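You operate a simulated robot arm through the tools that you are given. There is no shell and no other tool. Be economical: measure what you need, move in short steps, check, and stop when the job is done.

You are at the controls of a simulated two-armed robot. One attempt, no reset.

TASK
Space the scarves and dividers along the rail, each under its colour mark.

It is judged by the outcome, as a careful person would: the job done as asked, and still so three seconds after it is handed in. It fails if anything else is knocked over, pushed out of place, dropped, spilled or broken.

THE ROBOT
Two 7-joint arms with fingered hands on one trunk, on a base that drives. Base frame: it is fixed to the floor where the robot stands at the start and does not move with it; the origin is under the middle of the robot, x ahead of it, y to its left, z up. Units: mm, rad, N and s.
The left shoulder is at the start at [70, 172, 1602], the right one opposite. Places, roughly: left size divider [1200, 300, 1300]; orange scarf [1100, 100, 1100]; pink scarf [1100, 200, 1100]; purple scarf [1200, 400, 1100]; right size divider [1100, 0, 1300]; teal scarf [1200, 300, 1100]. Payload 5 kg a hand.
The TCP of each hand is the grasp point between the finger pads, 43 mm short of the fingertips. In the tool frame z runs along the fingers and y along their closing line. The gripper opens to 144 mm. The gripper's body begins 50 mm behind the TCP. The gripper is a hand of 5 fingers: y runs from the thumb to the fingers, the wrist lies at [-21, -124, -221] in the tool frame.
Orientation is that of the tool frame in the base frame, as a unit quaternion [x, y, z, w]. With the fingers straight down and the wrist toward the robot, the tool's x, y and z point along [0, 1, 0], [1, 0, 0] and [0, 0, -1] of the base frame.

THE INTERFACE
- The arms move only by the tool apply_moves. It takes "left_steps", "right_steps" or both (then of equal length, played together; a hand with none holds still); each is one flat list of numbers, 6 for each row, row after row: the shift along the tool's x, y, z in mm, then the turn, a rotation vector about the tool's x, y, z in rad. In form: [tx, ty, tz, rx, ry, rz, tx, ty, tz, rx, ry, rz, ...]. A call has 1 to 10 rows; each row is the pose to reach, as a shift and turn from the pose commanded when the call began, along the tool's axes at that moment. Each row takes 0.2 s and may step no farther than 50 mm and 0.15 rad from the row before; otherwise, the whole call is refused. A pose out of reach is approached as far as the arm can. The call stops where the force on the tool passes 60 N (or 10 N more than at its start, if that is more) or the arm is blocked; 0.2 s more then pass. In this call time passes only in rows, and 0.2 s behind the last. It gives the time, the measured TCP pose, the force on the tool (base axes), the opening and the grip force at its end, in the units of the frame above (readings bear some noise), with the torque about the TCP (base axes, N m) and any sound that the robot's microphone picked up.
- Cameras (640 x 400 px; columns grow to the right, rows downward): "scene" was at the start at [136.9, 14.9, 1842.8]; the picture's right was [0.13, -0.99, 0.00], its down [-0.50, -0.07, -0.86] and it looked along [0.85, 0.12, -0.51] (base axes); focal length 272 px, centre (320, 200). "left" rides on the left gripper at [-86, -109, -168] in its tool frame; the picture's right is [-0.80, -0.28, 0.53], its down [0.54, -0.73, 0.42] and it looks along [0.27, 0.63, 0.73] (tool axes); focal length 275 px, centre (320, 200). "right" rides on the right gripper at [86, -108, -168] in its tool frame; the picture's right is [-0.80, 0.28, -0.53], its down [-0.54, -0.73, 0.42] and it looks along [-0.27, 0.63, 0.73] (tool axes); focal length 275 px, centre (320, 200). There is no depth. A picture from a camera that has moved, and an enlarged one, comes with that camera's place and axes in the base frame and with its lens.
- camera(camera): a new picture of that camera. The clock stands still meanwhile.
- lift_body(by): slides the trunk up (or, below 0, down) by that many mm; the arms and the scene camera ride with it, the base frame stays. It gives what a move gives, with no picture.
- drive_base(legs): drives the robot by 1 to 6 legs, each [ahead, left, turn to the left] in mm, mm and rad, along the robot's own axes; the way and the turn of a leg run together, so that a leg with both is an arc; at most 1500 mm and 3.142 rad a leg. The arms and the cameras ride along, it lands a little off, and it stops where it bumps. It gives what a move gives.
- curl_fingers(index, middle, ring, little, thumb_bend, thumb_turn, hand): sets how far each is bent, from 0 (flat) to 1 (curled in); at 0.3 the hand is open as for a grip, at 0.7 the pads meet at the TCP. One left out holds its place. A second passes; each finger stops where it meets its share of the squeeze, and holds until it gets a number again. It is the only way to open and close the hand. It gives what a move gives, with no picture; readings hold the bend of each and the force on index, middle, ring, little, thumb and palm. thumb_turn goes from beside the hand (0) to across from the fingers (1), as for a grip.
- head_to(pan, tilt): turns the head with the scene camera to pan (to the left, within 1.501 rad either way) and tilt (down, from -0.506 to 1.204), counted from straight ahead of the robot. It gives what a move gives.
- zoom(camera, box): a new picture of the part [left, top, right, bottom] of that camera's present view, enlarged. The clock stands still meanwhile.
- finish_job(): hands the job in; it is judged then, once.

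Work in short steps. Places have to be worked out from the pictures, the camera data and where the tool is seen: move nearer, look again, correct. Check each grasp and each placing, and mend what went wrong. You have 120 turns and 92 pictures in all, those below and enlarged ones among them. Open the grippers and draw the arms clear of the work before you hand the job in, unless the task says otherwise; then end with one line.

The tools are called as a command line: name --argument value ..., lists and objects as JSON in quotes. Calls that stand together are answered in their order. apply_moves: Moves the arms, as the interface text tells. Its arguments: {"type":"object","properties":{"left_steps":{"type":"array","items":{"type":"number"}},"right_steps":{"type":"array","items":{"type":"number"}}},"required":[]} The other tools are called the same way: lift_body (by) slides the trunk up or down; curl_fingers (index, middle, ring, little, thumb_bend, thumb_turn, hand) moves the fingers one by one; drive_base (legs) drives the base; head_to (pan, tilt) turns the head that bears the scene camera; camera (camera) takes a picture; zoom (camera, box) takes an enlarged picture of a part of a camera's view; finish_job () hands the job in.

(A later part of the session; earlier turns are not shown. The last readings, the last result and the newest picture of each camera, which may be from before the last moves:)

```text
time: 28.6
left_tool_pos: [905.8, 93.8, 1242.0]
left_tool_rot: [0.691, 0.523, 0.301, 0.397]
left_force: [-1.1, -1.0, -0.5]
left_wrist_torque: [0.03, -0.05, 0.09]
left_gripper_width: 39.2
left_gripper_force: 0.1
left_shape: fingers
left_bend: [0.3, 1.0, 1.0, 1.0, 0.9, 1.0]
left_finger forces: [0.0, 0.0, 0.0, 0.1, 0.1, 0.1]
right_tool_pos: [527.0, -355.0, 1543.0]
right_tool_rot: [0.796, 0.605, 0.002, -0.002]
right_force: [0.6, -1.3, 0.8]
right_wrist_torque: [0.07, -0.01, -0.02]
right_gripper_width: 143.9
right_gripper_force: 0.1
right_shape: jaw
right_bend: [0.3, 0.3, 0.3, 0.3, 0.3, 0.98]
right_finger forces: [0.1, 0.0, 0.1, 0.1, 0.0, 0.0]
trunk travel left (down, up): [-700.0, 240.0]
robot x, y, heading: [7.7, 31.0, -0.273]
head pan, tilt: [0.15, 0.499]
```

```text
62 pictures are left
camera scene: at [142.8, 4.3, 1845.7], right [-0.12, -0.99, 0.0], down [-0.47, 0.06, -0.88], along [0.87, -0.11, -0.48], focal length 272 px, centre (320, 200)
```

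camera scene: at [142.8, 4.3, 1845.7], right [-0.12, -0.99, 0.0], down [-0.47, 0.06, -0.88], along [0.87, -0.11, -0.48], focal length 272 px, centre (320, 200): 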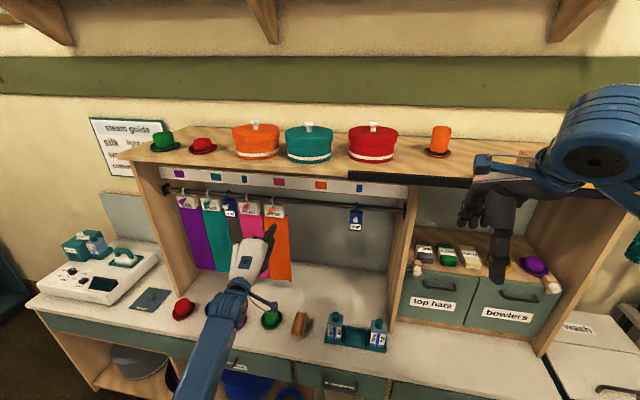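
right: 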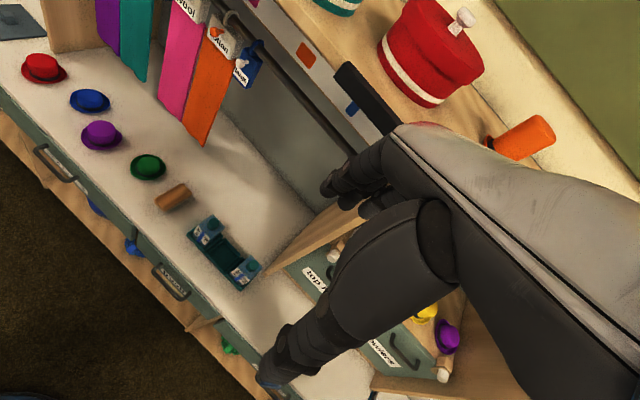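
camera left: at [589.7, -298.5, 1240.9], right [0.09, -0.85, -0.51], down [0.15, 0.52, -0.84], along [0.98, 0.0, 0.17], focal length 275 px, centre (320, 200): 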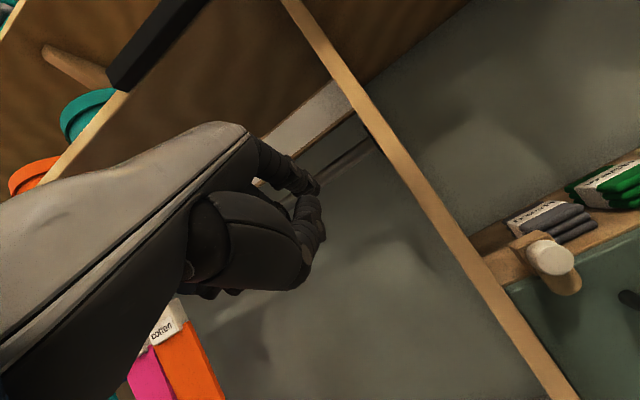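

I shift the finger left to the gap between the pink and orange tags, staying clear of them, then look.

apply_moves --left_steps '[35, 0, 0, 0, 0, 0, 70, 0, 0, 0, 0, 0, 100, 0, 0, 0, 0, 0, 102, 15, 26, 0, 0, 0, 102, 25, 43, 0, 0, 0]'

zoom --camera "scene" --box '[160, 160, 320, 260]'

zoom --camera "left" --box '[240, 80, 440, 205]'

```text
time: 29.8
left_tool_pos: [983.5, 181.0, 1238.9]
left_tool_rot: [0.691, 0.524, 0.3, 0.398]
left_force: [1.0, -0.5, -0.7]
left_wrist_torque: [0.0, -0.01, 0.0]
left_gripper_width: 38.9
left_gripper_force: 0.0
left_shape: fingers
left_bend: [0.3, 1.0, 1.0, 1.0, 0.9, 1.0]
left_finger forces: [0.0, 0.1, 0.0, 0.1, 0.0, 0.0]
right_tool_pos: [531.6, -353.0, 1543.2]
right_tool_rot: [0.796, 0.605, 0.0, -0.002]
right_force: [0.4, -0.1, -0.3]
right_wrist_torque: [0.02, 0.05, 0.0]
right_gripper_width: 143.9
right_gripper_force: 0.1
right_shape: jaw
right_bend: [0.3, 0.3, 0.3, 0.3, 0.3, 0.98]
right_finger forces: [0.0, 0.1, 0.1, 0.1, 0.0, 0.1]
trunk travel left (down, up): [-700.0, 240.0]
robot x, y, heading: [7.9, 32.9, -0.272]
head pan, tilt: [0.15, 0.499]
```

```text
4.00 times, centred on (240, 210) of scene
camera zoom: at [146.0, 7.0, 1845.4], right [-0.12, -0.99, 0.0], down [-0.48, 0.06, -0.88], along [0.87, -0.11, -0.48], focal length 1090 px, centre (640, 160)
```

zoom: 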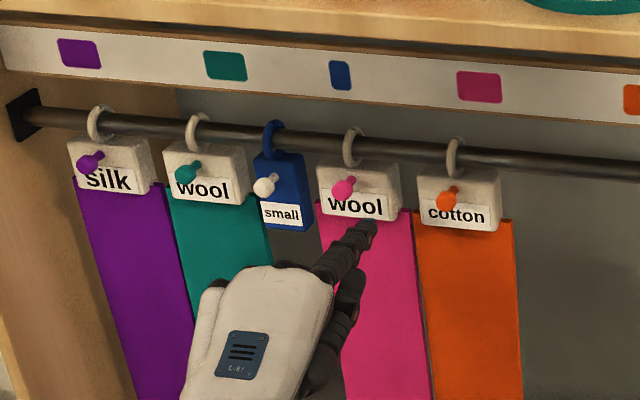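

```text
3.20 times, centred on (340, 142) of left
camera zoom: at [768.5, 153.1, 1230.7], right [0.09, -0.85, -0.51], down [0.15, 0.52, -0.84], along [0.98, 0.0, 0.17], focal length 881 px, centre (256, 384)
```

zoom: 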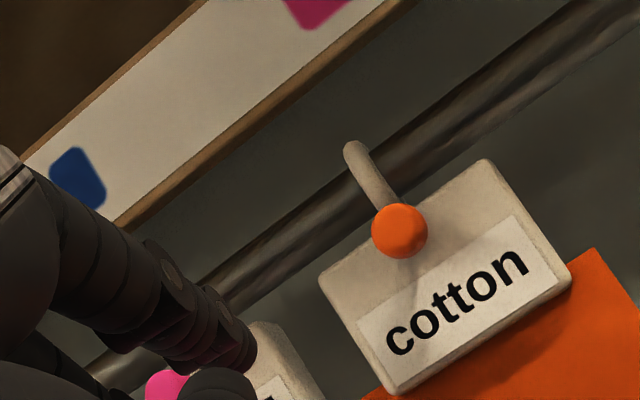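

The tag gap is only about 15 mm, too narrow for the finger. I'll start by pushing the orange knob with the tip in front of the tags: go in to knob depth, then move right.

apply_moves --left_steps '[-15, 0, 0, 0, 0, 0, -25, 10, 18, 0, 0, 0, -25, 21, 36, 0, 0, 0]'

zoom --camera "scene" --box '[200, 160, 320, 235]'

zoom --camera "left" --box '[240, 80, 440, 205]'

```text
time: 30.6
left_tool_pos: [1016.5, 145.1, 1239.4]
left_tool_rot: [0.691, 0.524, 0.3, 0.398]
left_force: [0.5, -0.2, -0.1]
left_wrist_torque: [0.0, -0.01, -0.01]
left_gripper_width: 39.2
left_gripper_force: 0.0
left_shape: fingers
left_bend: [0.3, 1.0, 1.0, 1.0, 0.9, 1.0]
left_finger forces: [0.0, 0.1, 0.1, 0.1, 0.0, 0.0]
right_tool_pos: [531.7, -351.6, 1543.1]
right_tool_rot: [0.796, 0.605, -0.001, 0.0]
right_force: [-0.7, 0.1, 0.4]
right_wrist_torque: [-0.04, 0.02, -0.01]
right_gripper_width: 143.7
right_gripper_force: 0.1
right_shape: jaw
right_bend: [0.3, 0.3, 0.3, 0.3, 0.3, 0.98]
right_finger forces: [0.1, 0.1, 0.1, 0.0, 0.0, 0.0]
trunk travel left (down, up): [-700.0, 240.0]
robot x, y, heading: [8.7, 30.8, -0.274]
head pan, tilt: [0.15, 0.499]
```

```text
5.33 times, centred on (260, 198) of scene
camera zoom: at [146.0, 8.9, 1845.5], right [-0.12, -0.99, 0.0], down [-0.48, 0.06, -0.88], along [0.87, -0.11, -0.48], focal length 1454 px, centre (640, 213)
```

zoom: 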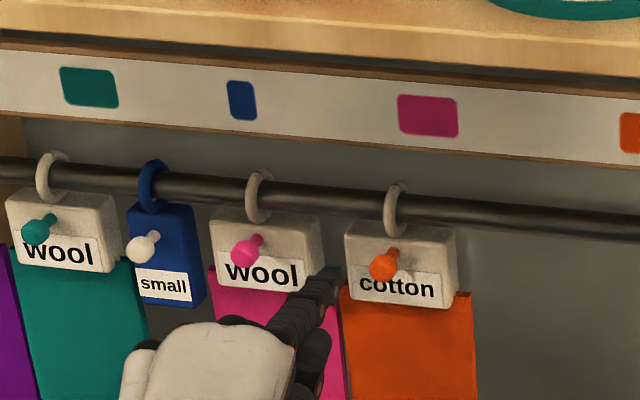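

```text
3.20 times, centred on (340, 142) of left
camera zoom: at [801.9, 117.7, 1230.4], right [0.09, -0.85, -0.51], down [0.15, 0.52, -0.84], along [0.98, 0.0, 0.17], focal length 881 px, centre (256, 384)
```

zoom: 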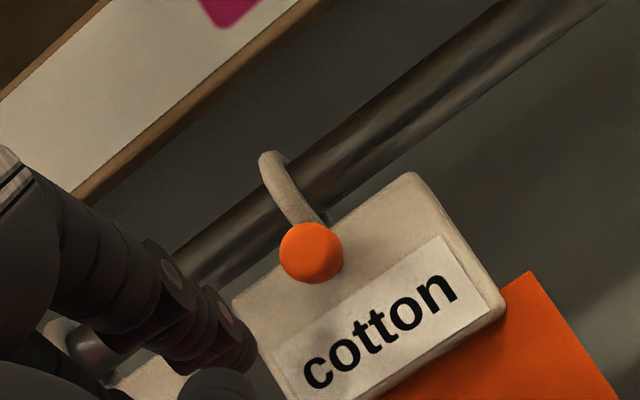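

The tip is at knob depth but a little low. I raise it 10 mm and push right 45 mm.

apply_moves --left_steps '[0, 9, -4, 0, 0, 0, -10, 9, -4, 0, 0, 0, -20, 9, -4, 0, 0, 0, -28, 9, -4, 0, 0, 0, -36, 9, -4, 0, 0, 0, -45, 9, -4, 0, 0, 0]'

zoom --camera "scene" --box '[200, 160, 320, 235]'

zoom --camera "left" --box '[240, 80, 440, 205]'

```text
time: 32.0
left_tool_pos: [1001.8, 103.3, 1251.9]
left_tool_rot: [0.69, 0.523, 0.301, 0.399]
left_force: [0.8, 0.6, -0.5]
left_wrist_torque: [0.0, 0.03, 0.03]
left_gripper_width: 39.0
left_gripper_force: 0.2
left_shape: fingers
left_bend: [0.3, 1.0, 1.0, 1.0, 0.9, 1.0]
left_finger forces: [0.3, 0.1, 0.0, 0.0, 0.1, 0.0]
right_tool_pos: [529.0, -351.4, 1544.3]
right_tool_rot: [0.797, 0.604, 0.0, 0.0]
right_force: [0.1, -0.1, -0.8]
right_wrist_torque: [0.01, 0.0, -0.03]
right_gripper_width: 143.7
right_gripper_force: 0.1
right_shape: jaw
right_bend: [0.3, 0.3, 0.3, 0.3, 0.3, 0.98]
right_finger forces: [0.0, 0.1, 0.1, 0.0, 0.1, 0.0]
trunk travel left (down, up): [-700.0, 240.0]
robot x, y, heading: [8.9, 33.7, -0.274]
head pan, tilt: [0.15, 0.499]
```

```text
5.33 times, centred on (260, 198) of scene
camera zoom: at [143.8, 8.4, 1845.7], right [-0.12, -0.99, 0.0], down [-0.48, 0.06, -0.88], along [0.87, -0.11, -0.48], focal length 1454 px, centre (640, 213)
```

zoom: 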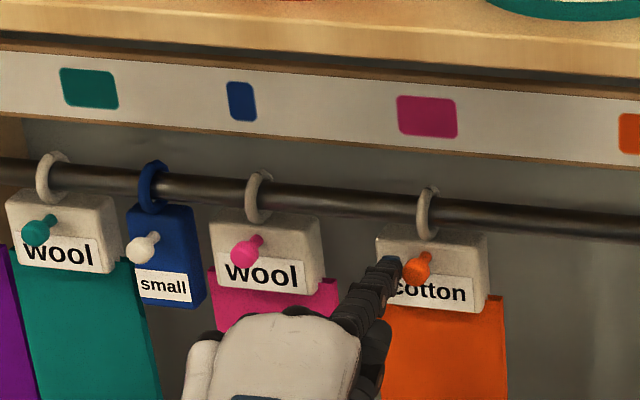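

```text
3.20 times, centred on (340, 142) of left
camera zoom: at [788.8, 73.6, 1242.5], right [0.09, -0.85, -0.51], down [0.15, 0.52, -0.84], along [0.98, 0.0, 0.17], focal length 881 px, centre (256, 384)
```

zoom: 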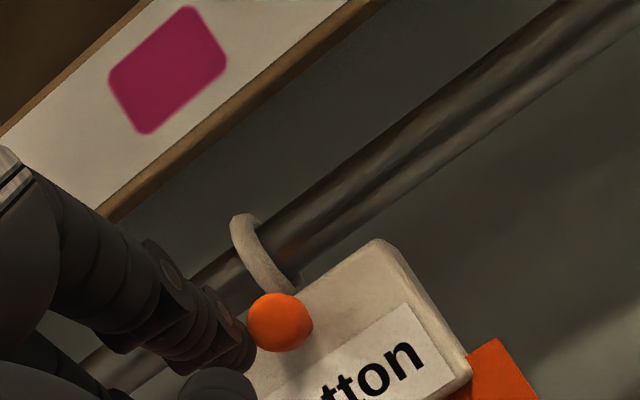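

Pushing by the knob works well and the tag stays square. I continue the orange scarf 145 mm to the right.

apply_moves --left_steps '[-12, 0, 0, 0, 0, 0, -28, 0, 0, 0, 0, 0, -45, 0, 0, 0, 0, 0, -62, 0, 0, 0, 0, 0, -79, 0, 0, 0, 0, 0, -96, 0, 0, 0, 0, 0, -113, 0, 0, 0, 0, 0, -127, 0, 0, 0, 0, 0, -137, 0, 0, 0, 0, 0, -145, 0, 0, 0, 0, 0]'

zoom --camera "scene" --box '[250, 160, 370, 235]'

```text
time: 34.2
left_tool_pos: [963.5, -38.8, 1251.0]
left_tool_rot: [0.692, 0.523, 0.299, 0.399]
left_force: [1.1, 1.2, 0.5]
left_wrist_torque: [-0.04, -0.05, 0.0]
left_gripper_width: 39.3
left_gripper_force: 0.2
left_shape: fingers
left_bend: [0.3, 1.0, 1.0, 1.0, 0.9, 1.0]
left_finger forces: [0.4, 0.1, 0.1, 0.1, 0.0, 0.0]
right_tool_pos: [528.5, -352.1, 1543.1]
right_tool_rot: [0.796, 0.605, 0.0, 0.0]
right_force: [-1.0, 0.7, 0.7]
right_wrist_torque: [0.02, 0.0, 0.0]
right_gripper_width: 143.6
right_gripper_force: 0.0
right_shape: jaw
right_bend: [0.3, 0.3, 0.3, 0.3, 0.3, 0.98]
right_finger forces: [0.0, 0.1, 0.0, 0.1, 0.0, 0.0]
trunk travel left (down, up): [-700.0, 240.0]
robot x, y, heading: [7.9, 31.8, -0.273]
head pan, tilt: [0.15, 0.499]
```

```text
5.33 times, centred on (310, 198) of scene
camera zoom: at [143.9, 8.6, 1845.7], right [-0.12, -0.99, 0.0], down [-0.48, 0.06, -0.88], along [0.87, -0.11, -0.48], focal length 1454 px, centre (373, 213)
```

zoom: 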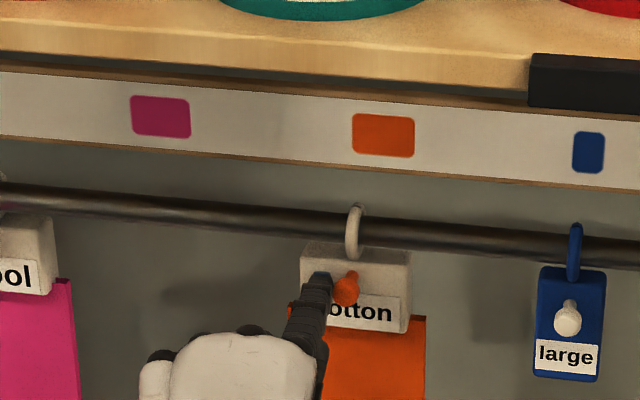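

About 20 mm more puts orange under its mark.

apply_moves --left_steps '[-7, 0, 0, 0, 0, 0, -14, 0, 0, 0, 0, 0, -20, 0, 0, 0, 0, 0]'

zoom --camera "scene" --box '[250, 160, 370, 235]'

```text
time: 35.0
left_tool_pos: [958.4, -56.1, 1251.1]
left_tool_rot: [0.691, 0.522, 0.301, 0.4]
left_force: [-0.9, 0.2, 0.6]
left_wrist_torque: [0.03, 0.01, -0.01]
left_gripper_width: 39.3
left_gripper_force: 0.1
left_shape: fingers
left_bend: [0.3, 1.0, 1.0, 1.0, 0.9, 1.0]
left_finger forces: [0.3, 0.0, 0.0, 0.0, 0.1, 0.0]
right_tool_pos: [529.0, -352.5, 1543.5]
right_tool_rot: [0.796, 0.605, 0.0, 0.0]
right_force: [-0.1, 0.2, 0.5]
right_wrist_torque: [-0.05, 0.01, -0.02]
right_gripper_width: 143.7
right_gripper_force: 0.1
right_shape: jaw
right_bend: [0.3, 0.3, 0.3, 0.3, 0.3, 0.98]
right_finger forces: [0.0, 0.0, 0.0, 0.0, 0.0, 0.0]
trunk travel left (down, up): [-700.0, 240.0]
robot x, y, heading: [6.5, 31.6, -0.27]
head pan, tilt: [0.15, 0.499]
```

```text
5.33 times, centred on (310, 198) of scene
camera zoom: at [144.0, 8.7, 1845.6], right [-0.12, -0.99, 0.0], down [-0.48, 0.06, -0.88], along [0.87, -0.11, -0.48], focal length 1454 px, centre (373, 213)
```

zoom: 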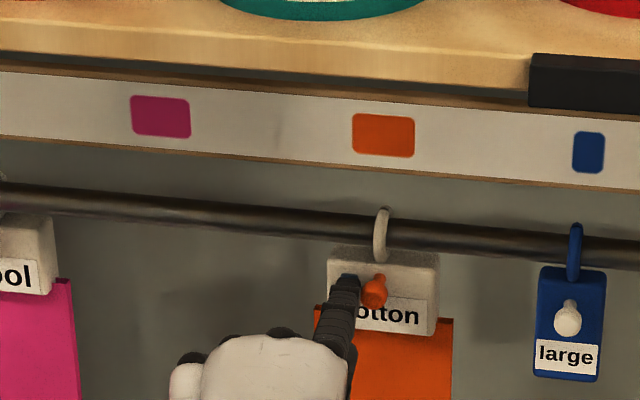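

Orange is under its mark. I retract, drive left 180 mm, and come to the left side of the pink knob.

apply_moves --left_steps '[6, 0, 0, 0, 0, 0, 8, -17, -29, 0, 0, 0, 8, -35, -60, 0, 0, 0]'

drive_base --legs '[[0, 180, 0]]'

zoom --camera "scene" --box '[120, 150, 360, 300]'

```text
time: 35.8
left_tool_pos: [892.8, -29.1, 1253.8]
left_tool_rot: [0.69, 0.522, 0.301, 0.4]
left_force: [-1.4, 0.5, 1.2]
left_wrist_torque: [0.01, 0.03, 0.01]
left_gripper_width: 39.0
left_gripper_force: 0.1
left_shape: fingers
left_bend: [0.3, 1.0, 1.0, 1.0, 0.9, 1.0]
left_finger forces: [0.0, 0.1, 0.0, 0.0, 0.0, 0.0]
right_tool_pos: [525.7, -351.5, 1545.8]
right_tool_rot: [0.796, 0.605, 0.0, 0.0]
right_force: [-0.2, 0.4, 1.7]
right_wrist_torque: [-0.02, -0.04, -0.04]
right_gripper_width: 143.5
right_gripper_force: 0.0
right_shape: jaw
right_bend: [0.3, 0.3, 0.3, 0.3, 0.3, 0.98]
right_finger forces: [0.1, 0.0, 0.0, 0.1, 0.0, 0.1]
trunk travel left (down, up): [-700.0, 240.0]
robot x, y, heading: [7.6, 30.6, -0.268]
head pan, tilt: [0.15, 0.499]
```

```text
time: 37.3
left_tool_pos: [941.2, 138.2, 1250.1]
left_tool_rot: [0.691, 0.522, 0.301, 0.399]
left_force: [0.3, -1.9, 0.3]
left_wrist_torque: [0.06, 0.01, 0.05]
left_gripper_width: 39.2
left_gripper_force: 0.0
left_shape: fingers
left_bend: [0.3, 1.0, 1.0, 1.0, 0.9, 1.0]
left_finger forces: [0.0, 0.0, 0.0, 0.0, 0.0, 0.1]
right_tool_pos: [575.7, -186.1, 1543.0]
right_tool_rot: [0.797, 0.604, 0.001, -0.001]
right_force: [0.7, -1.0, -0.4]
right_wrist_torque: [0.08, -0.07, 0.02]
right_gripper_width: 143.5
right_gripper_force: 0.1
right_shape: jaw
right_bend: [0.3, 0.3, 0.3, 0.3, 0.3, 0.98]
right_finger forces: [0.1, 0.0, 0.0, 0.0, 0.1, 0.1]
trunk travel left (down, up): [-700.0, 240.0]
robot x, y, heading: [56.6, 204.2, -0.273]
head pan, tilt: [0.15, 0.499]
```

```text
2.67 times, centred on (240, 225) of scene
camera zoom: at [190.8, 175.6, 1845.7], right [-0.12, -0.99, 0.0], down [-0.47, 0.06, -0.88], along [0.87, -0.11, -0.48], focal length 727 px, centre (533, 133)
```

zoom: 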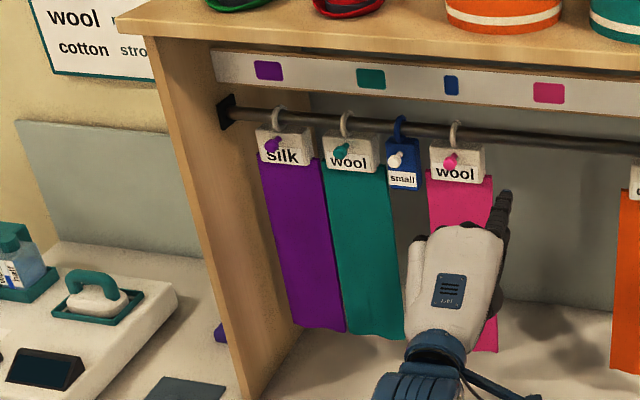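

The pink knob is at l≈477 along the rail. I move left 127 mm and in to knob depth.

apply_moves --left_steps '[45, 0, 0, 0, 0, 0, 90, 0, 0, 0, 0, 0, 127, 0, 0, 0, 0, 0, 127, 12, 21, 0, 0, 0, 127, 24, 42, 0, 0, 0, 127, 35, 61, 0, 0, 0]'

zoom --camera "scene" --box '[210, 150, 330, 225]'

zoom --camera "left" --box '[240, 80, 440, 205]'

```text
time: 38.7
left_tool_pos: [1045.7, 243.6, 1249.3]
left_tool_rot: [0.691, 0.523, 0.3, 0.398]
left_force: [1.1, -0.7, 0.1]
left_wrist_torque: [-0.02, -0.02, -0.03]
left_gripper_width: 39.3
left_gripper_force: 0.1
left_shape: fingers
left_bend: [0.3, 1.0, 1.0, 1.0, 0.9, 1.0]
left_finger forces: [0.0, 0.0, 0.1, 0.0, 0.0, 0.0]
right_tool_pos: [577.2, -180.6, 1543.4]
right_tool_rot: [0.797, 0.604, -0.001, -0.001]
right_force: [0.1, 0.5, -0.4]
right_wrist_torque: [0.01, 0.0, -0.02]
right_gripper_width: 143.7
right_gripper_force: 0.1
right_shape: jaw
right_bend: [0.3, 0.3, 0.3, 0.3, 0.3, 0.98]
right_finger forces: [0.0, 0.0, 0.0, 0.1, 0.0, 0.0]
trunk travel left (down, up): [-700.0, 240.0]
robot x, y, heading: [55.1, 203.0, -0.274]
head pan, tilt: [0.15, 0.499]
```

```text
5.33 times, centred on (270, 188) of scene
camera zoom: at [192.9, 180.8, 1845.6], right [-0.12, -0.99, 0.0], down [-0.48, 0.06, -0.88], along [0.87, -0.11, -0.48], focal length 1454 px, centre (587, 267)
```

zoom: 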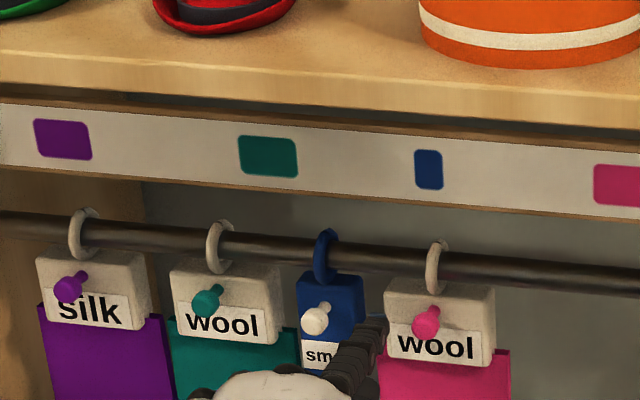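

```text
3.20 times, centred on (340, 142) of left
camera zoom: at [830.8, 216.9, 1240.6], right [0.09, -0.85, -0.51], down [0.15, 0.52, -0.84], along [0.98, 0.0, 0.17], focal length 881 px, centre (256, 384)
```

zoom: 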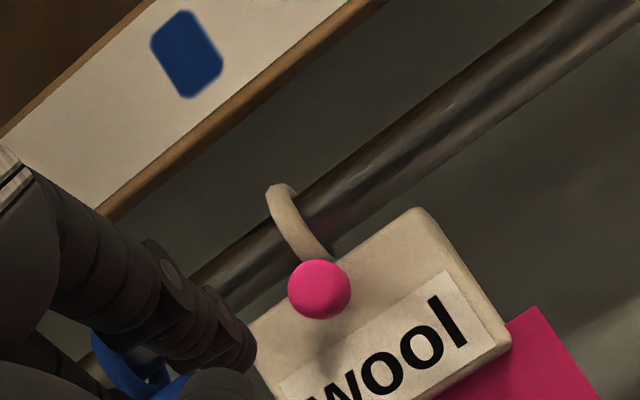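

The tip is about 18 mm left of the pink knob, and pink needs about 137 mm. I push 145 mm and check.

apply_moves --left_steps '[-12, 0, 0, 0, 0, 0, -28, 0, 0, 0, 0, 0, -45, 0, 0, 0, 0, 0, -62, 0, 0, 0, 0, 0, -79, 0, 0, 0, 0, 0, -96, 0, 0, 0, 0, 0, -113, 0, 0, 0, 0, 0, -127, 0, 0, 0, 0, 0, -137, 0, 0, 0, 0, 0, -145, 0, 0, 0, 0, 0]'

zoom --camera "scene" --box '[260, 150, 380, 225]'

```text
time: 40.9
left_tool_pos: [1004.9, 103.7, 1250.0]
left_tool_rot: [0.691, 0.523, 0.299, 0.399]
left_force: [-0.2, 1.6, -0.2]
left_wrist_torque: [-0.03, -0.03, 0.06]
left_gripper_width: 39.3
left_gripper_force: 0.3
left_shape: fingers
left_bend: [0.3, 1.0, 1.0, 1.0, 0.9, 1.0]
left_finger forces: [0.4, 0.1, 0.1, 0.1, 0.1, 0.0]
right_tool_pos: [575.9, -181.6, 1543.7]
right_tool_rot: [0.797, 0.604, 0.0, 0.001]
right_force: [0.6, 0.3, 0.7]
right_wrist_torque: [0.0, 0.01, -0.01]
right_gripper_width: 143.6
right_gripper_force: 0.0
right_shape: jaw
right_bend: [0.3, 0.3, 0.3, 0.3, 0.3, 0.98]
right_finger forces: [0.0, 0.1, 0.0, 0.1, 0.0, 0.0]
trunk travel left (down, up): [-700.0, 240.0]
robot x, y, heading: [55.6, 204.1, -0.277]
head pan, tilt: [0.15, 0.499]
```

```text
5.33 times, centred on (320, 188) of scene
camera zoom: at [191.8, 180.2, 1845.7], right [-0.12, -0.99, 0.0], down [-0.48, 0.06, -0.88], along [0.87, -0.11, -0.48], focal length 1454 px, centre (320, 267)
```

zoom: 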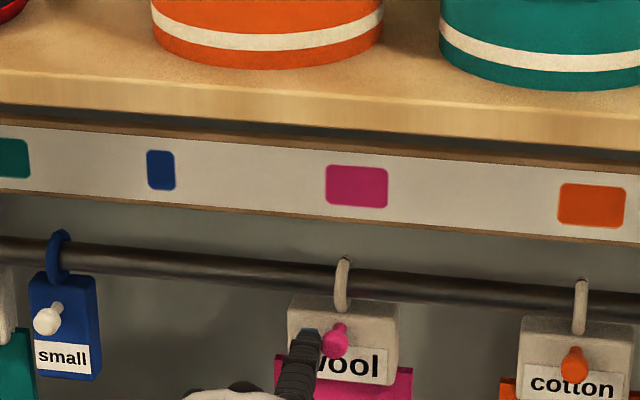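

Pink needs about 9 mm more.

apply_moves --left_steps '[-5, 0, 0, 0, 0, 0, -9.5, 0, 0, 0, 0, 0]'

apply_moves --left_steps '[6, 0, 0, 0, 0, 0, 8, -17, -29, 0, 0, 0, 8, -35, -60, 0, 0, 0]'

zoom --camera "scene" --box '[220, 150, 380, 250]'

```text
time: 41.5
left_tool_pos: [1002.3, 93.3, 1250.9]
left_tool_rot: [0.692, 0.522, 0.3, 0.399]
left_force: [0.1, 0.8, 0.1]
left_wrist_torque: [-0.02, -0.03, 0.02]
left_gripper_width: 39.4
left_gripper_force: 0.1
left_shape: fingers
left_bend: [0.3, 1.0, 1.0, 1.0, 0.9, 1.0]
left_finger forces: [0.6, 0.0, 0.0, 0.0, 0.0, 0.0]
right_tool_pos: [576.1, -180.7, 1544.1]
right_tool_rot: [0.797, 0.604, -0.001, -0.001]
right_force: [0.6, 0.0, -0.2]
right_wrist_torque: [0.0, 0.02, -0.01]
right_gripper_width: 143.6
right_gripper_force: 0.0
right_shape: jaw
right_bend: [0.3, 0.3, 0.3, 0.3, 0.3, 0.98]
right_finger forces: [0.0, 0.1, 0.0, 0.0, 0.0, 0.0]
trunk travel left (down, up): [-700.0, 240.0]
robot x, y, heading: [52.6, 205.9, -0.276]
head pan, tilt: [0.15, 0.499]
```

```text
time: 42.3
left_tool_pos: [934.2, 121.3, 1252.5]
left_tool_rot: [0.69, 0.523, 0.302, 0.4]
left_force: [-0.8, 0.3, 1.6]
left_wrist_torque: [0.05, 0.06, 0.02]
left_gripper_width: 39.0
left_gripper_force: 0.1
left_shape: fingers
left_bend: [0.3, 1.0, 1.0, 1.0, 0.9, 1.0]
left_finger forces: [0.1, 0.1, 0.1, 0.0, 0.0, 0.1]
right_tool_pos: [573.2, -181.5, 1544.3]
right_tool_rot: [0.797, 0.604, 0.0, 0.0]
right_force: [-0.1, 0.4, -0.1]
right_wrist_torque: [-0.05, -0.06, -0.03]
right_gripper_width: 143.6
right_gripper_force: 0.0
right_shape: jaw
right_bend: [0.3, 0.3, 0.3, 0.3, 0.3, 0.98]
right_finger forces: [0.1, 0.0, 0.0, 0.0, 0.1, 0.0]
trunk travel left (down, up): [-700.0, 240.0]
robot x, y, heading: [55.7, 202.1, -0.275]
head pan, tilt: [0.15, 0.499]
```

```text
4.00 times, centred on (300, 200) of scene
camera zoom: at [188.5, 181.1, 1846.0], right [-0.12, -0.99, 0.0], down [-0.47, 0.06, -0.88], along [0.87, -0.11, -0.48], focal length 1090 px, centre (400, 200)
```

zoom: 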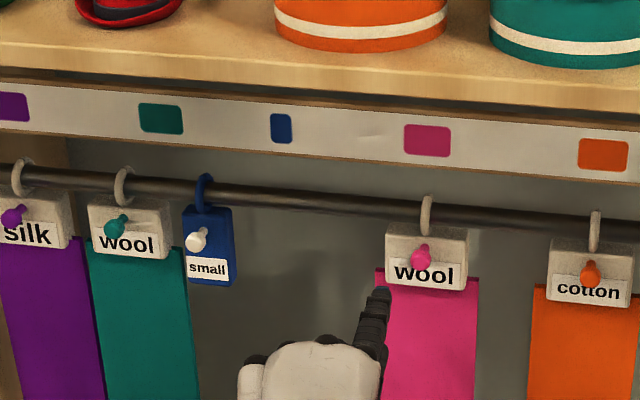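

Pink is done. Next is the small divider: I move left 226 mm to the left of its knob, in at knob depth.

apply_moves --left_steps '[46, 0, 0, 0, 0, 0, 92, 0, 0, 0, 0, 0, 138, 0, 0, 0, 0, 0, 184, 0, 0, 0, 0, 0, 226, 0, 0, 0, 0, 0, 226, 13, 22, 0, 0, 0, 226, 25, 43, 0, 0, 0, 226, 36, 62, 0, 0, 0]'

zoom --camera "scene" --box '[190, 150, 310, 225]'

zoom --camera "left" --box '[240, 80, 440, 205]'

```text
time: 44.1
left_tool_pos: [1069.0, 322.0, 1248.6]
left_tool_rot: [0.691, 0.523, 0.3, 0.399]
left_force: [-1.0, 0.3, -0.7]
left_wrist_torque: [-0.02, -0.06, -0.02]
left_gripper_width: 39.1
left_gripper_force: 0.0
left_shape: fingers
left_bend: [0.3, 1.0, 1.0, 1.0, 0.9, 1.0]
left_finger forces: [0.0, 0.0, 0.1, 0.0, 0.0, 0.0]
right_tool_pos: [577.4, -178.9, 1543.7]
right_tool_rot: [0.796, 0.605, -0.001, 0.0]
right_force: [0.4, 0.0, -0.3]
right_wrist_torque: [-0.03, 0.01, 0.0]
right_gripper_width: 143.9
right_gripper_force: 0.1
right_shape: jaw
right_bend: [0.3, 0.3, 0.3, 0.3, 0.3, 0.98]
right_finger forces: [0.0, 0.0, 0.0, 0.0, 0.0, 0.0]
trunk travel left (down, up): [-700.0, 240.0]
robot x, y, heading: [56.8, 202.6, -0.275]
head pan, tilt: [0.15, 0.499]
```

```text
5.33 times, centred on (250, 188) of scene
camera zoom: at [193.1, 181.8, 1845.6], right [-0.12, -0.99, 0.0], down [-0.48, 0.06, -0.88], along [0.87, -0.11, -0.48], focal length 1454 px, centre (693, 267)
```

zoom: 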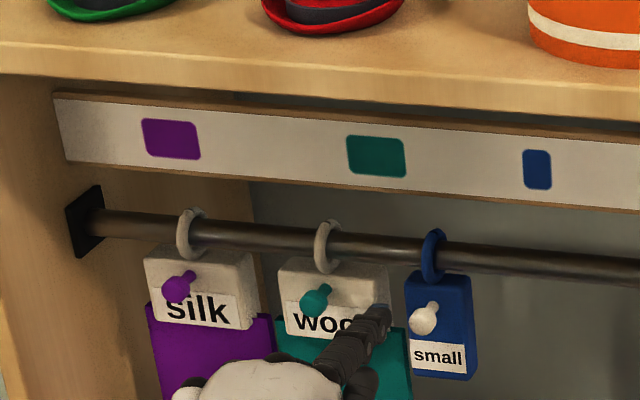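

```text
3.20 times, centred on (340, 142) of left
camera zoom: at [854.6, 293.7, 1239.9], right [0.09, -0.85, -0.51], down [0.15, 0.52, -0.84], along [0.98, 0.0, 0.17], focal length 881 px, centre (256, 384)
```

zoom: 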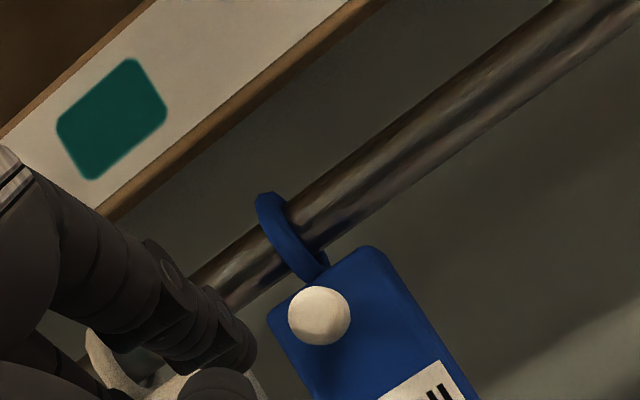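

The small divider needs about 79 mm and the tip is about 15 mm from its knob. I push 84 mm and check.

apply_moves --left_steps '[-10, 0, 0, 0, 0, 0, -22, 0, 0, 0, 0, 0, -36, 0, 0, 0, 0, 0, -50, 0, 0, 0, 0, 0, -64, 0, 0, 0, 0, 0, -76, 0, 0, 0, 0, 0, -84, 0, 0, 0, 0, 0]'

zoom --camera "scene" --box '[210, 150, 330, 225]'

```text
time: 45.7
left_tool_pos: [1044.9, 239.5, 1250.6]
left_tool_rot: [0.691, 0.523, 0.299, 0.399]
left_force: [-0.7, -0.2, -0.3]
left_wrist_torque: [-0.05, -0.09, 0.05]
left_gripper_width: 39.3
left_gripper_force: 0.8
left_shape: fingers
left_bend: [0.3, 1.0, 1.0, 1.0, 0.9, 1.0]
left_finger forces: [0.9, 0.0, 0.0, 0.1, 0.0, 0.1]
right_tool_pos: [576.2, -181.3, 1544.9]
right_tool_rot: [0.797, 0.604, 0.0, 0.0]
right_force: [-0.2, 1.1, 0.1]
right_wrist_torque: [0.02, -0.01, 0.01]
right_gripper_width: 143.7
right_gripper_force: 0.0
right_shape: jaw
right_bend: [0.3, 0.3, 0.3, 0.3, 0.3, 0.98]
right_finger forces: [0.0, 0.0, 0.0, 0.1, 0.0, 0.0]
trunk travel left (down, up): [-700.0, 240.0]
robot x, y, heading: [58.0, 200.7, -0.27]
head pan, tilt: [0.15, 0.499]
```

```text
5.33 times, centred on (270, 188) of scene
camera zoom: at [191.9, 180.2, 1845.7], right [-0.12, -0.99, 0.0], down [-0.48, 0.06, -0.88], along [0.87, -0.11, -0.48], focal length 1454 px, centre (587, 267)
```

zoom: 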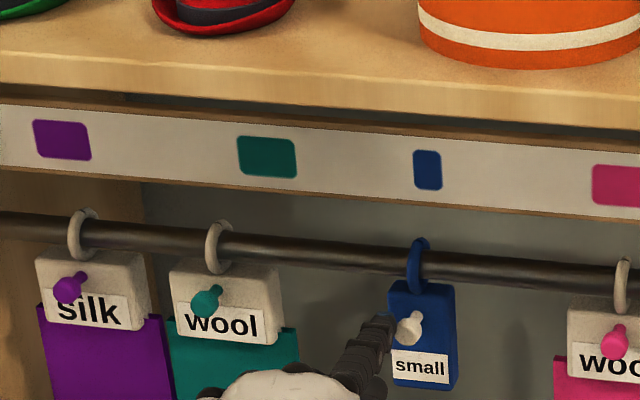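

The small divider needs about 8.5 mm more, then I retract.

apply_moves --left_steps '[-4, 0, 0, 0, 0, 0, -8.5, 0, 0, 0, 0, 0]'

apply_moves --left_steps '[6, 0, 0, 0, 0, 0, 8, -17, -29, 0, 0, 0, 8, -35, -60, 0, 0, 0]'

drive_base --legs '[[0, 200, 0]]'

camera --camera "scene"

```text
time: 46.3
left_tool_pos: [1042.5, 230.5, 1250.0]
left_tool_rot: [0.691, 0.523, 0.299, 0.399]
left_force: [-1.0, 1.4, 0.9]
left_wrist_torque: [-0.03, -0.06, 0.03]
left_gripper_width: 39.3
left_gripper_force: 0.4
left_shape: fingers
left_bend: [0.3, 1.0, 1.0, 1.0, 0.9, 1.0]
left_finger forces: [0.7, 0.0, 0.0, 0.0, 0.1, 0.0]
right_tool_pos: [575.7, -181.9, 1544.0]
right_tool_rot: [0.797, 0.604, 0.0, -0.001]
right_force: [0.4, 0.3, 0.0]
right_wrist_torque: [0.02, 0.0, 0.01]
right_gripper_width: 143.8
right_gripper_force: 0.1
right_shape: jaw
right_bend: [0.3, 0.3, 0.3, 0.3, 0.3, 0.98]
right_finger forces: [0.0, 0.0, 0.0, 0.0, 0.0, 0.1]
trunk travel left (down, up): [-700.0, 240.0]
robot x, y, heading: [55.2, 201.4, -0.276]
head pan, tilt: [0.15, 0.499]
```

```text
time: 47.1
left_tool_pos: [976.1, 255.9, 1251.5]
left_tool_rot: [0.691, 0.522, 0.3, 0.4]
left_force: [-0.4, 0.2, -0.1]
left_wrist_torque: [0.03, 0.06, 0.01]
left_gripper_width: 39.4
left_gripper_force: 0.1
left_shape: fingers
left_bend: [0.3, 1.0, 1.0, 1.0, 0.9, 1.0]
left_finger forces: [0.0, 0.1, 0.0, 0.0, 0.0, 0.0]
right_tool_pos: [572.5, -180.1, 1544.3]
right_tool_rot: [0.797, 0.603, 0.001, 0.001]
right_force: [-0.5, -0.2, 0.5]
right_wrist_torque: [0.01, -0.04, -0.01]
right_gripper_width: 143.8
right_gripper_force: 0.0
right_shape: jaw
right_bend: [0.3, 0.3, 0.3, 0.3, 0.3, 0.98]
right_finger forces: [0.0, 0.1, 0.0, 0.1, 0.1, 0.0]
trunk travel left (down, up): [-700.0, 240.0]
robot x, y, heading: [58.9, 203.0, -0.272]
head pan, tilt: [0.15, 0.499]
```

```text
time: 48.7
left_tool_pos: [1033.1, 443.5, 1251.0]
left_tool_rot: [0.693, 0.521, 0.299, 0.399]
left_force: [0.2, -0.7, 0.2]
left_wrist_torque: [0.04, 0.0, 0.09]
left_gripper_width: 39.4
left_gripper_force: 0.1
left_shape: fingers
left_bend: [0.3, 1.0, 1.0, 1.0, 0.9, 1.0]
left_finger forces: [0.0, 0.0, 0.0, 0.0, 0.0, 0.1]
right_tool_pos: [628.7, 5.7, 1541.7]
right_tool_rot: [0.798, 0.603, 0.0, -0.001]
right_force: [0.1, -0.8, 0.4]
right_wrist_torque: [0.07, 0.0, 0.0]
right_gripper_width: 143.7
right_gripper_force: 0.1
right_shape: jaw
right_bend: [0.3, 0.3, 0.3, 0.3, 0.3, 0.98]
right_finger forces: [0.0, 0.0, 0.1, 0.0, 0.0, 0.0]
trunk travel left (down, up): [-700.0, 240.0]
robot x, y, heading: [108.4, 397.5, -0.274]
head pan, tilt: [0.15, 0.499]
```

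```text
45 pictures are left
camera scene: at [245.3, 367.6, 1845.6], right [-0.13, -0.99, 0.0], down [-0.47, 0.06, -0.88], along [0.87, -0.11, -0.48], focal length 272 px, centre (320, 200)
```

scene: 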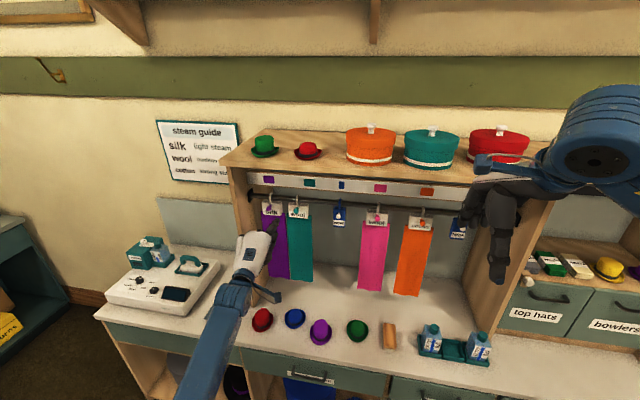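

The small divider looks placed. The finger now goes in just left of the teal knob.

apply_moves --left_steps '[-26, 0, 0, 0, 0, 0, -26, 12, 20, 0, 0, 0, -26, 23, 40, 0, 0, 0, -26, 33, 57, 0, 0, 0]'

zoom --camera "scene" --box '[230, 160, 350, 235]'

zoom --camera "left" --box '[240, 80, 440, 205]'

```text
time: 49.7
left_tool_pos: [1090.7, 405.2, 1250.5]
left_tool_rot: [0.692, 0.522, 0.299, 0.4]
left_force: [0.0, 0.7, -0.5]
left_wrist_torque: [-0.01, 0.01, 0.0]
left_gripper_width: 39.2
left_gripper_force: 0.2
left_shape: fingers
left_bend: [0.3, 1.0, 1.0, 1.0, 0.9, 1.0]
left_finger forces: [0.0, 0.1, 0.0, 0.1, 0.0, 0.1]
right_tool_pos: [630.7, 11.8, 1542.6]
right_tool_rot: [0.798, 0.603, 0.0, 0.0]
right_force: [-0.3, 0.4, -0.7]
right_wrist_torque: [-0.02, -0.01, 0.0]
right_gripper_width: 143.7
right_gripper_force: 0.1
right_shape: jaw
right_bend: [0.3, 0.3, 0.3, 0.3, 0.3, 0.98]
right_finger forces: [0.0, 0.1, 0.0, 0.0, 0.1, 0.1]
trunk travel left (down, up): [-700.0, 240.0]
robot x, y, heading: [111.7, 398.6, -0.273]
head pan, tilt: [0.15, 0.499]
```

```text
5.33 times, centred on (290, 198) of scene
camera zoom: at [247.3, 374.7, 1845.6], right [-0.13, -0.99, 0.0], down [-0.48, 0.06, -0.88], along [0.87, -0.11, -0.48], focal length 1454 px, centre (480, 213)
```

zoom: 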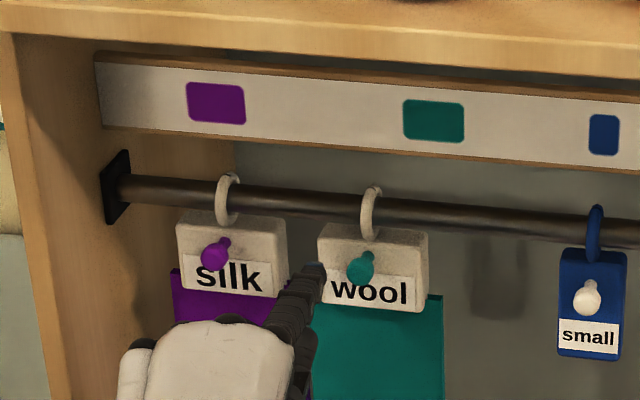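

```text
3.20 times, centred on (340, 142) of left
camera zoom: at [876.2, 378.1, 1241.3], right [0.09, -0.86, -0.51], down [0.15, 0.52, -0.84], along [0.98, 0.0, 0.17], focal length 881 px, centre (256, 384)
```

zoom: 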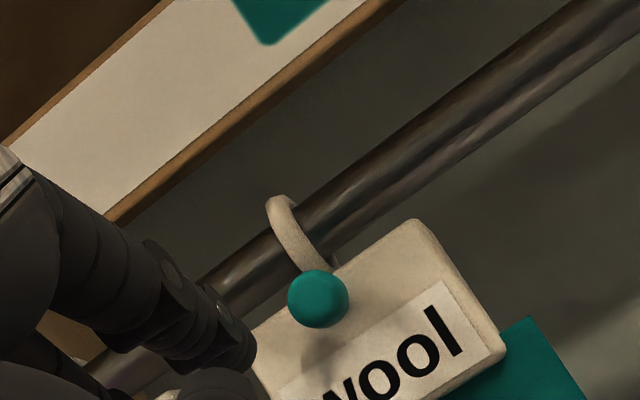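

Teal needs about 45 mm with a 14 mm gap to the finger. I push 58 mm, then check.

apply_moves --left_steps '[-10, 0, 0, 0, 0, 0, -20, 0, 0, 0, 0, 0, -30, 0, 0, 0, 0, 0, -40, 0, 0, 0, 0, 0, -50, 0, 0, 0, 0, 0, -58, 0, 0, 0, 0, 0]'

zoom --camera "scene" --box '[230, 160, 350, 235]'

```text
time: 51.1
left_tool_pos: [1073.7, 348.2, 1249.9]
left_tool_rot: [0.692, 0.522, 0.299, 0.399]
left_force: [-0.6, 0.8, 0.8]
left_wrist_torque: [-0.04, -0.06, -0.02]
left_gripper_width: 39.7
left_gripper_force: 0.3
left_shape: fingers
left_bend: [0.3, 1.0, 1.0, 1.0, 0.9, 1.0]
left_finger forces: [1.2, 0.0, 0.0, 0.1, 0.1, 0.1]
right_tool_pos: [629.4, 10.7, 1544.6]
right_tool_rot: [0.798, 0.602, 0.0, 0.0]
right_force: [0.3, 0.7, 0.4]
right_wrist_torque: [0.02, 0.0, -0.01]
right_gripper_width: 143.6
right_gripper_force: 0.0
right_shape: jaw
right_bend: [0.3, 0.3, 0.3, 0.3, 0.3, 0.98]
right_finger forces: [0.0, 0.0, 0.0, 0.0, 0.0, 0.0]
trunk travel left (down, up): [-700.0, 240.0]
robot x, y, heading: [110.4, 399.7, -0.273]
head pan, tilt: [0.15, 0.499]
```

```text
5.33 times, centred on (290, 198) of scene
camera zoom: at [246.0, 373.2, 1845.7], right [-0.13, -0.99, 0.0], down [-0.47, 0.06, -0.88], along [0.87, -0.11, -0.48], focal length 1454 px, centre (480, 213)
```

zoom: 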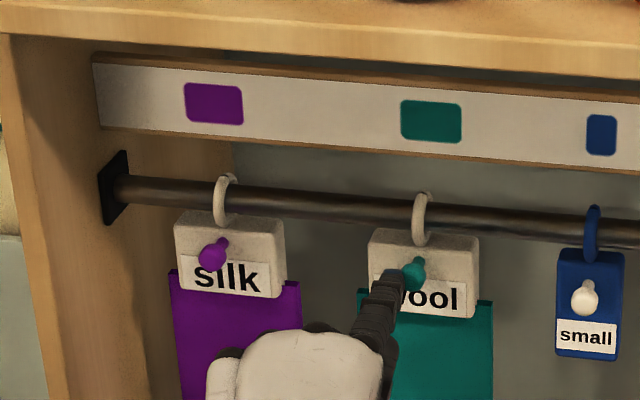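

Teal needs about 6.5 mm more, then I retract and review.

apply_moves --left_steps '[-4, 0, 0, 0, 0, 0, -7, 0, 0, 0, 0, 0]'

apply_moves --left_steps '[6, 0, 0, 0, 0, 0, 8, -17, -29, 0, 0, 0, 8, -35, -60, 0, 0, 0]'

zoom --camera "scene" --box '[230, 150, 390, 250]'

```text
time: 51.7
left_tool_pos: [1071.2, 340.7, 1251.0]
left_tool_rot: [0.692, 0.521, 0.299, 0.4]
left_force: [0.7, 1.0, 0.3]
left_wrist_torque: [-0.11, -0.1, 0.06]
left_gripper_width: 39.4
left_gripper_force: 0.5
left_shape: fingers
left_bend: [0.3, 1.0, 1.0, 1.0, 0.9, 1.0]
left_finger forces: [1.6, 0.0, 0.1, 0.0, 0.0, 0.0]
right_tool_pos: [629.2, 9.7, 1543.5]
right_tool_rot: [0.798, 0.602, 0.0, 0.0]
right_force: [-0.4, 0.8, 0.6]
right_wrist_torque: [-0.01, -0.02, -0.01]
right_gripper_width: 144.0
right_gripper_force: 0.0
right_shape: jaw
right_bend: [0.3, 0.3, 0.3, 0.3, 0.3, 0.98]
right_finger forces: [0.1, 0.1, 0.0, 0.0, 0.0, 0.1]
trunk travel left (down, up): [-700.0, 240.0]
robot x, y, heading: [110.5, 392.9, -0.275]
head pan, tilt: [0.15, 0.499]
```

```text
time: 52.5
left_tool_pos: [1004.4, 367.6, 1252.7]
left_tool_rot: [0.691, 0.521, 0.3, 0.401]
left_force: [-0.7, 0.9, 0.6]
left_wrist_torque: [0.04, 0.0, 0.02]
left_gripper_width: 39.1
left_gripper_force: 0.1
left_shape: fingers
left_bend: [0.3, 1.0, 1.0, 1.0, 0.9, 1.0]
left_finger forces: [0.0, 0.0, 0.0, 0.1, 0.1, 0.1]
right_tool_pos: [626.4, 10.4, 1545.6]
right_tool_rot: [0.798, 0.602, 0.0, 0.0]
right_force: [-0.9, -0.1, 0.5]
right_wrist_torque: [-0.02, -0.04, -0.04]
right_gripper_width: 144.0
right_gripper_force: 0.0
right_shape: jaw
right_bend: [0.3, 0.3, 0.3, 0.3, 0.3, 0.98]
right_finger forces: [0.0, 0.1, 0.0, 0.1, 0.0, 0.1]
trunk travel left (down, up): [-700.0, 240.0]
robot x, y, heading: [112.5, 395.6, -0.276]
head pan, tilt: [0.15, 0.499]
```

```text
4.00 times, centred on (310, 200) of scene
camera zoom: at [242.8, 374.2, 1846.0], right [-0.13, -0.99, 0.0], down [-0.47, 0.06, -0.88], along [0.87, -0.11, -0.48], focal length 1090 px, centre (360, 200)
```

zoom: 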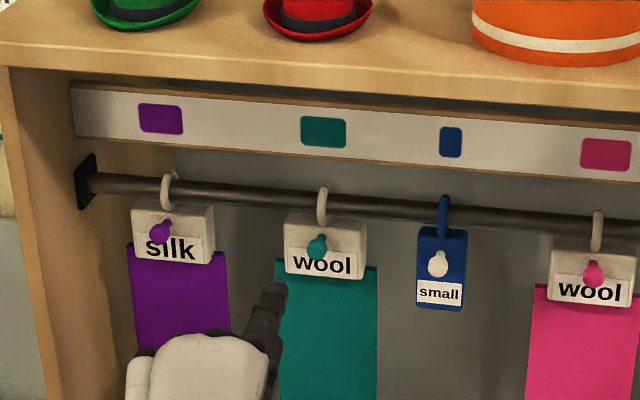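

Everything lies within a few mm of its mark. I withdraw the left hand well back and up, open it, and drive back to the middle for a final full check.

apply_moves --left_steps '[0, -22, -38, 0, 0, 0, 0, -44, -76, 0, 0, 0, 0, -66, -114, 0, 0, 0, 0, -26, -134, 0, 0, 0, 0, 14, -157, 0, 0, 0, 0, 54, -180, 0, 0, 0]'

drive_base --legs '[[-60, -200, 0]]'

curl_fingers --hand "left" --index 0.3 --middle 0.3 --ring 0.3 --little 0.3 --thumb_bend 0.3

camera --camera "scene"

zoom --camera "scene" --box '[160, 130, 400, 280]'

```text
time: 53.9
left_tool_pos: [883.3, 403.9, 1385.7]
left_tool_rot: [0.692, 0.522, 0.298, 0.399]
left_force: [0.2, -0.4, 0.1]
left_wrist_torque: [-0.02, -0.01, 0.02]
left_gripper_width: 39.4
left_gripper_force: 0.0
left_shape: fingers
left_bend: [0.3, 1.0, 1.0, 1.0, 0.9, 1.0]
left_finger forces: [0.0, 0.1, 0.0, 0.0, 0.0, 0.0]
right_tool_pos: [629.1, 11.7, 1544.3]
right_tool_rot: [0.798, 0.602, -0.001, 0.0]
right_force: [-0.3, 0.4, 0.4]
right_wrist_torque: [-0.02, 0.01, 0.01]
right_gripper_width: 143.6
right_gripper_force: 0.1
right_shape: jaw
right_bend: [0.3, 0.3, 0.3, 0.3, 0.3, 0.98]
right_finger forces: [0.1, 0.0, 0.0, 0.0, 0.1, 0.0]
trunk travel left (down, up): [-700.0, 240.0]
robot x, y, heading: [109.4, 394.5, -0.276]
head pan, tilt: [0.15, 0.499]
```

```text
time: 55.5
left_tool_pos: [791.7, 210.2, 1386.5]
left_tool_rot: [0.703, 0.507, 0.289, 0.407]
left_force: [0.1, 0.4, 0.3]
left_wrist_torque: [-0.06, -0.02, -0.03]
left_gripper_width: 39.1
left_gripper_force: 0.1
left_shape: fingers
left_bend: [0.3, 1.0, 1.0, 1.0, 0.9, 1.0]
left_finger forces: [0.0, 0.0, 0.0, 0.0, 0.0, 0.0]
right_tool_pos: [519.1, -171.3, 1544.9]
right_tool_rot: [0.811, 0.586, -0.001, 0.0]
right_force: [0.2, 0.2, -0.1]
right_wrist_torque: [-0.02, -0.01, 0.0]
right_gripper_width: 144.2
right_gripper_force: 0.0
right_shape: jaw
right_bend: [0.3, 0.3, 0.3, 0.3, 0.3, 0.98]
right_finger forces: [0.1, 0.1, 0.1, 0.0, 0.0, 0.0]
trunk travel left (down, up): [-700.0, 240.0]
robot x, y, heading: [16.8, 234.7, -0.321]
head pan, tilt: [0.15, 0.499]
```

```text
time: 56.5
left_tool_pos: [789.3, 204.4, 1387.0]
left_tool_rot: [0.703, 0.506, 0.291, 0.406]
left_force: [-0.4, 0.5, 0.1]
left_wrist_torque: [0.03, -0.01, 0.05]
left_gripper_width: 149.5
left_gripper_force: 0.2
left_shape: fingers
left_bend: [0.3, 0.3, 0.3, 0.3, 0.3, 0.98]
left_finger forces: [0.0, 0.0, 0.1, 0.0, 0.0, 0.0]
right_tool_pos: [516.5, -177.0, 1544.0]
right_tool_rot: [0.811, 0.585, -0.001, 0.001]
right_force: [0.2, -0.2, 0.0]
right_wrist_torque: [0.03, 0.03, -0.02]
right_gripper_width: 144.1
right_gripper_force: 0.1
right_shape: jaw
right_bend: [0.3, 0.3, 0.3, 0.3, 0.3, 0.98]
right_finger forces: [0.0, 0.1, 0.1, 0.0, 0.0, 0.0]
trunk travel left (down, up): [-700.0, 240.0]
robot x, y, heading: [14.1, 232.0, -0.318]
head pan, tilt: [0.15, 0.499]
```

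```text
40 pictures are left
camera scene: at [150.1, 201.7, 1845.7], right [-0.17, -0.99, 0.0], down [-0.47, 0.08, -0.88], along [0.87, -0.15, -0.48], focal length 272 px, centre (320, 200)
```

scene: 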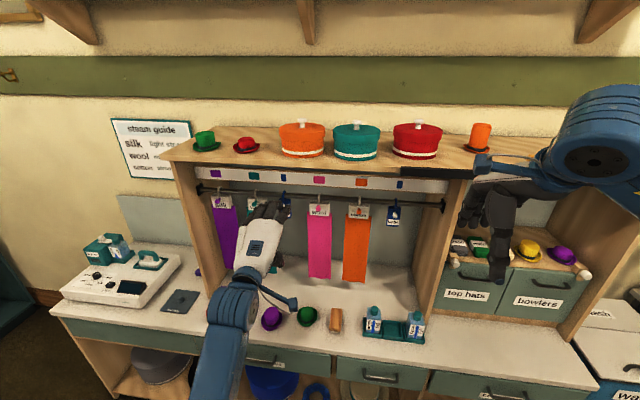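

```text
2.67 times, centred on (280, 205) of scene
camera zoom: at [150.1, 201.7, 1845.7], right [-0.17, -0.99, 0.0], down [-0.47, 0.08, -0.88], along [0.87, -0.15, -0.48], focal length 727 px, centre (427, 187)
```

zoom: 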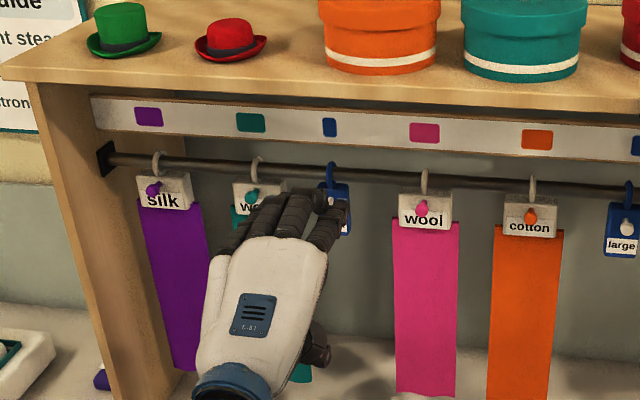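

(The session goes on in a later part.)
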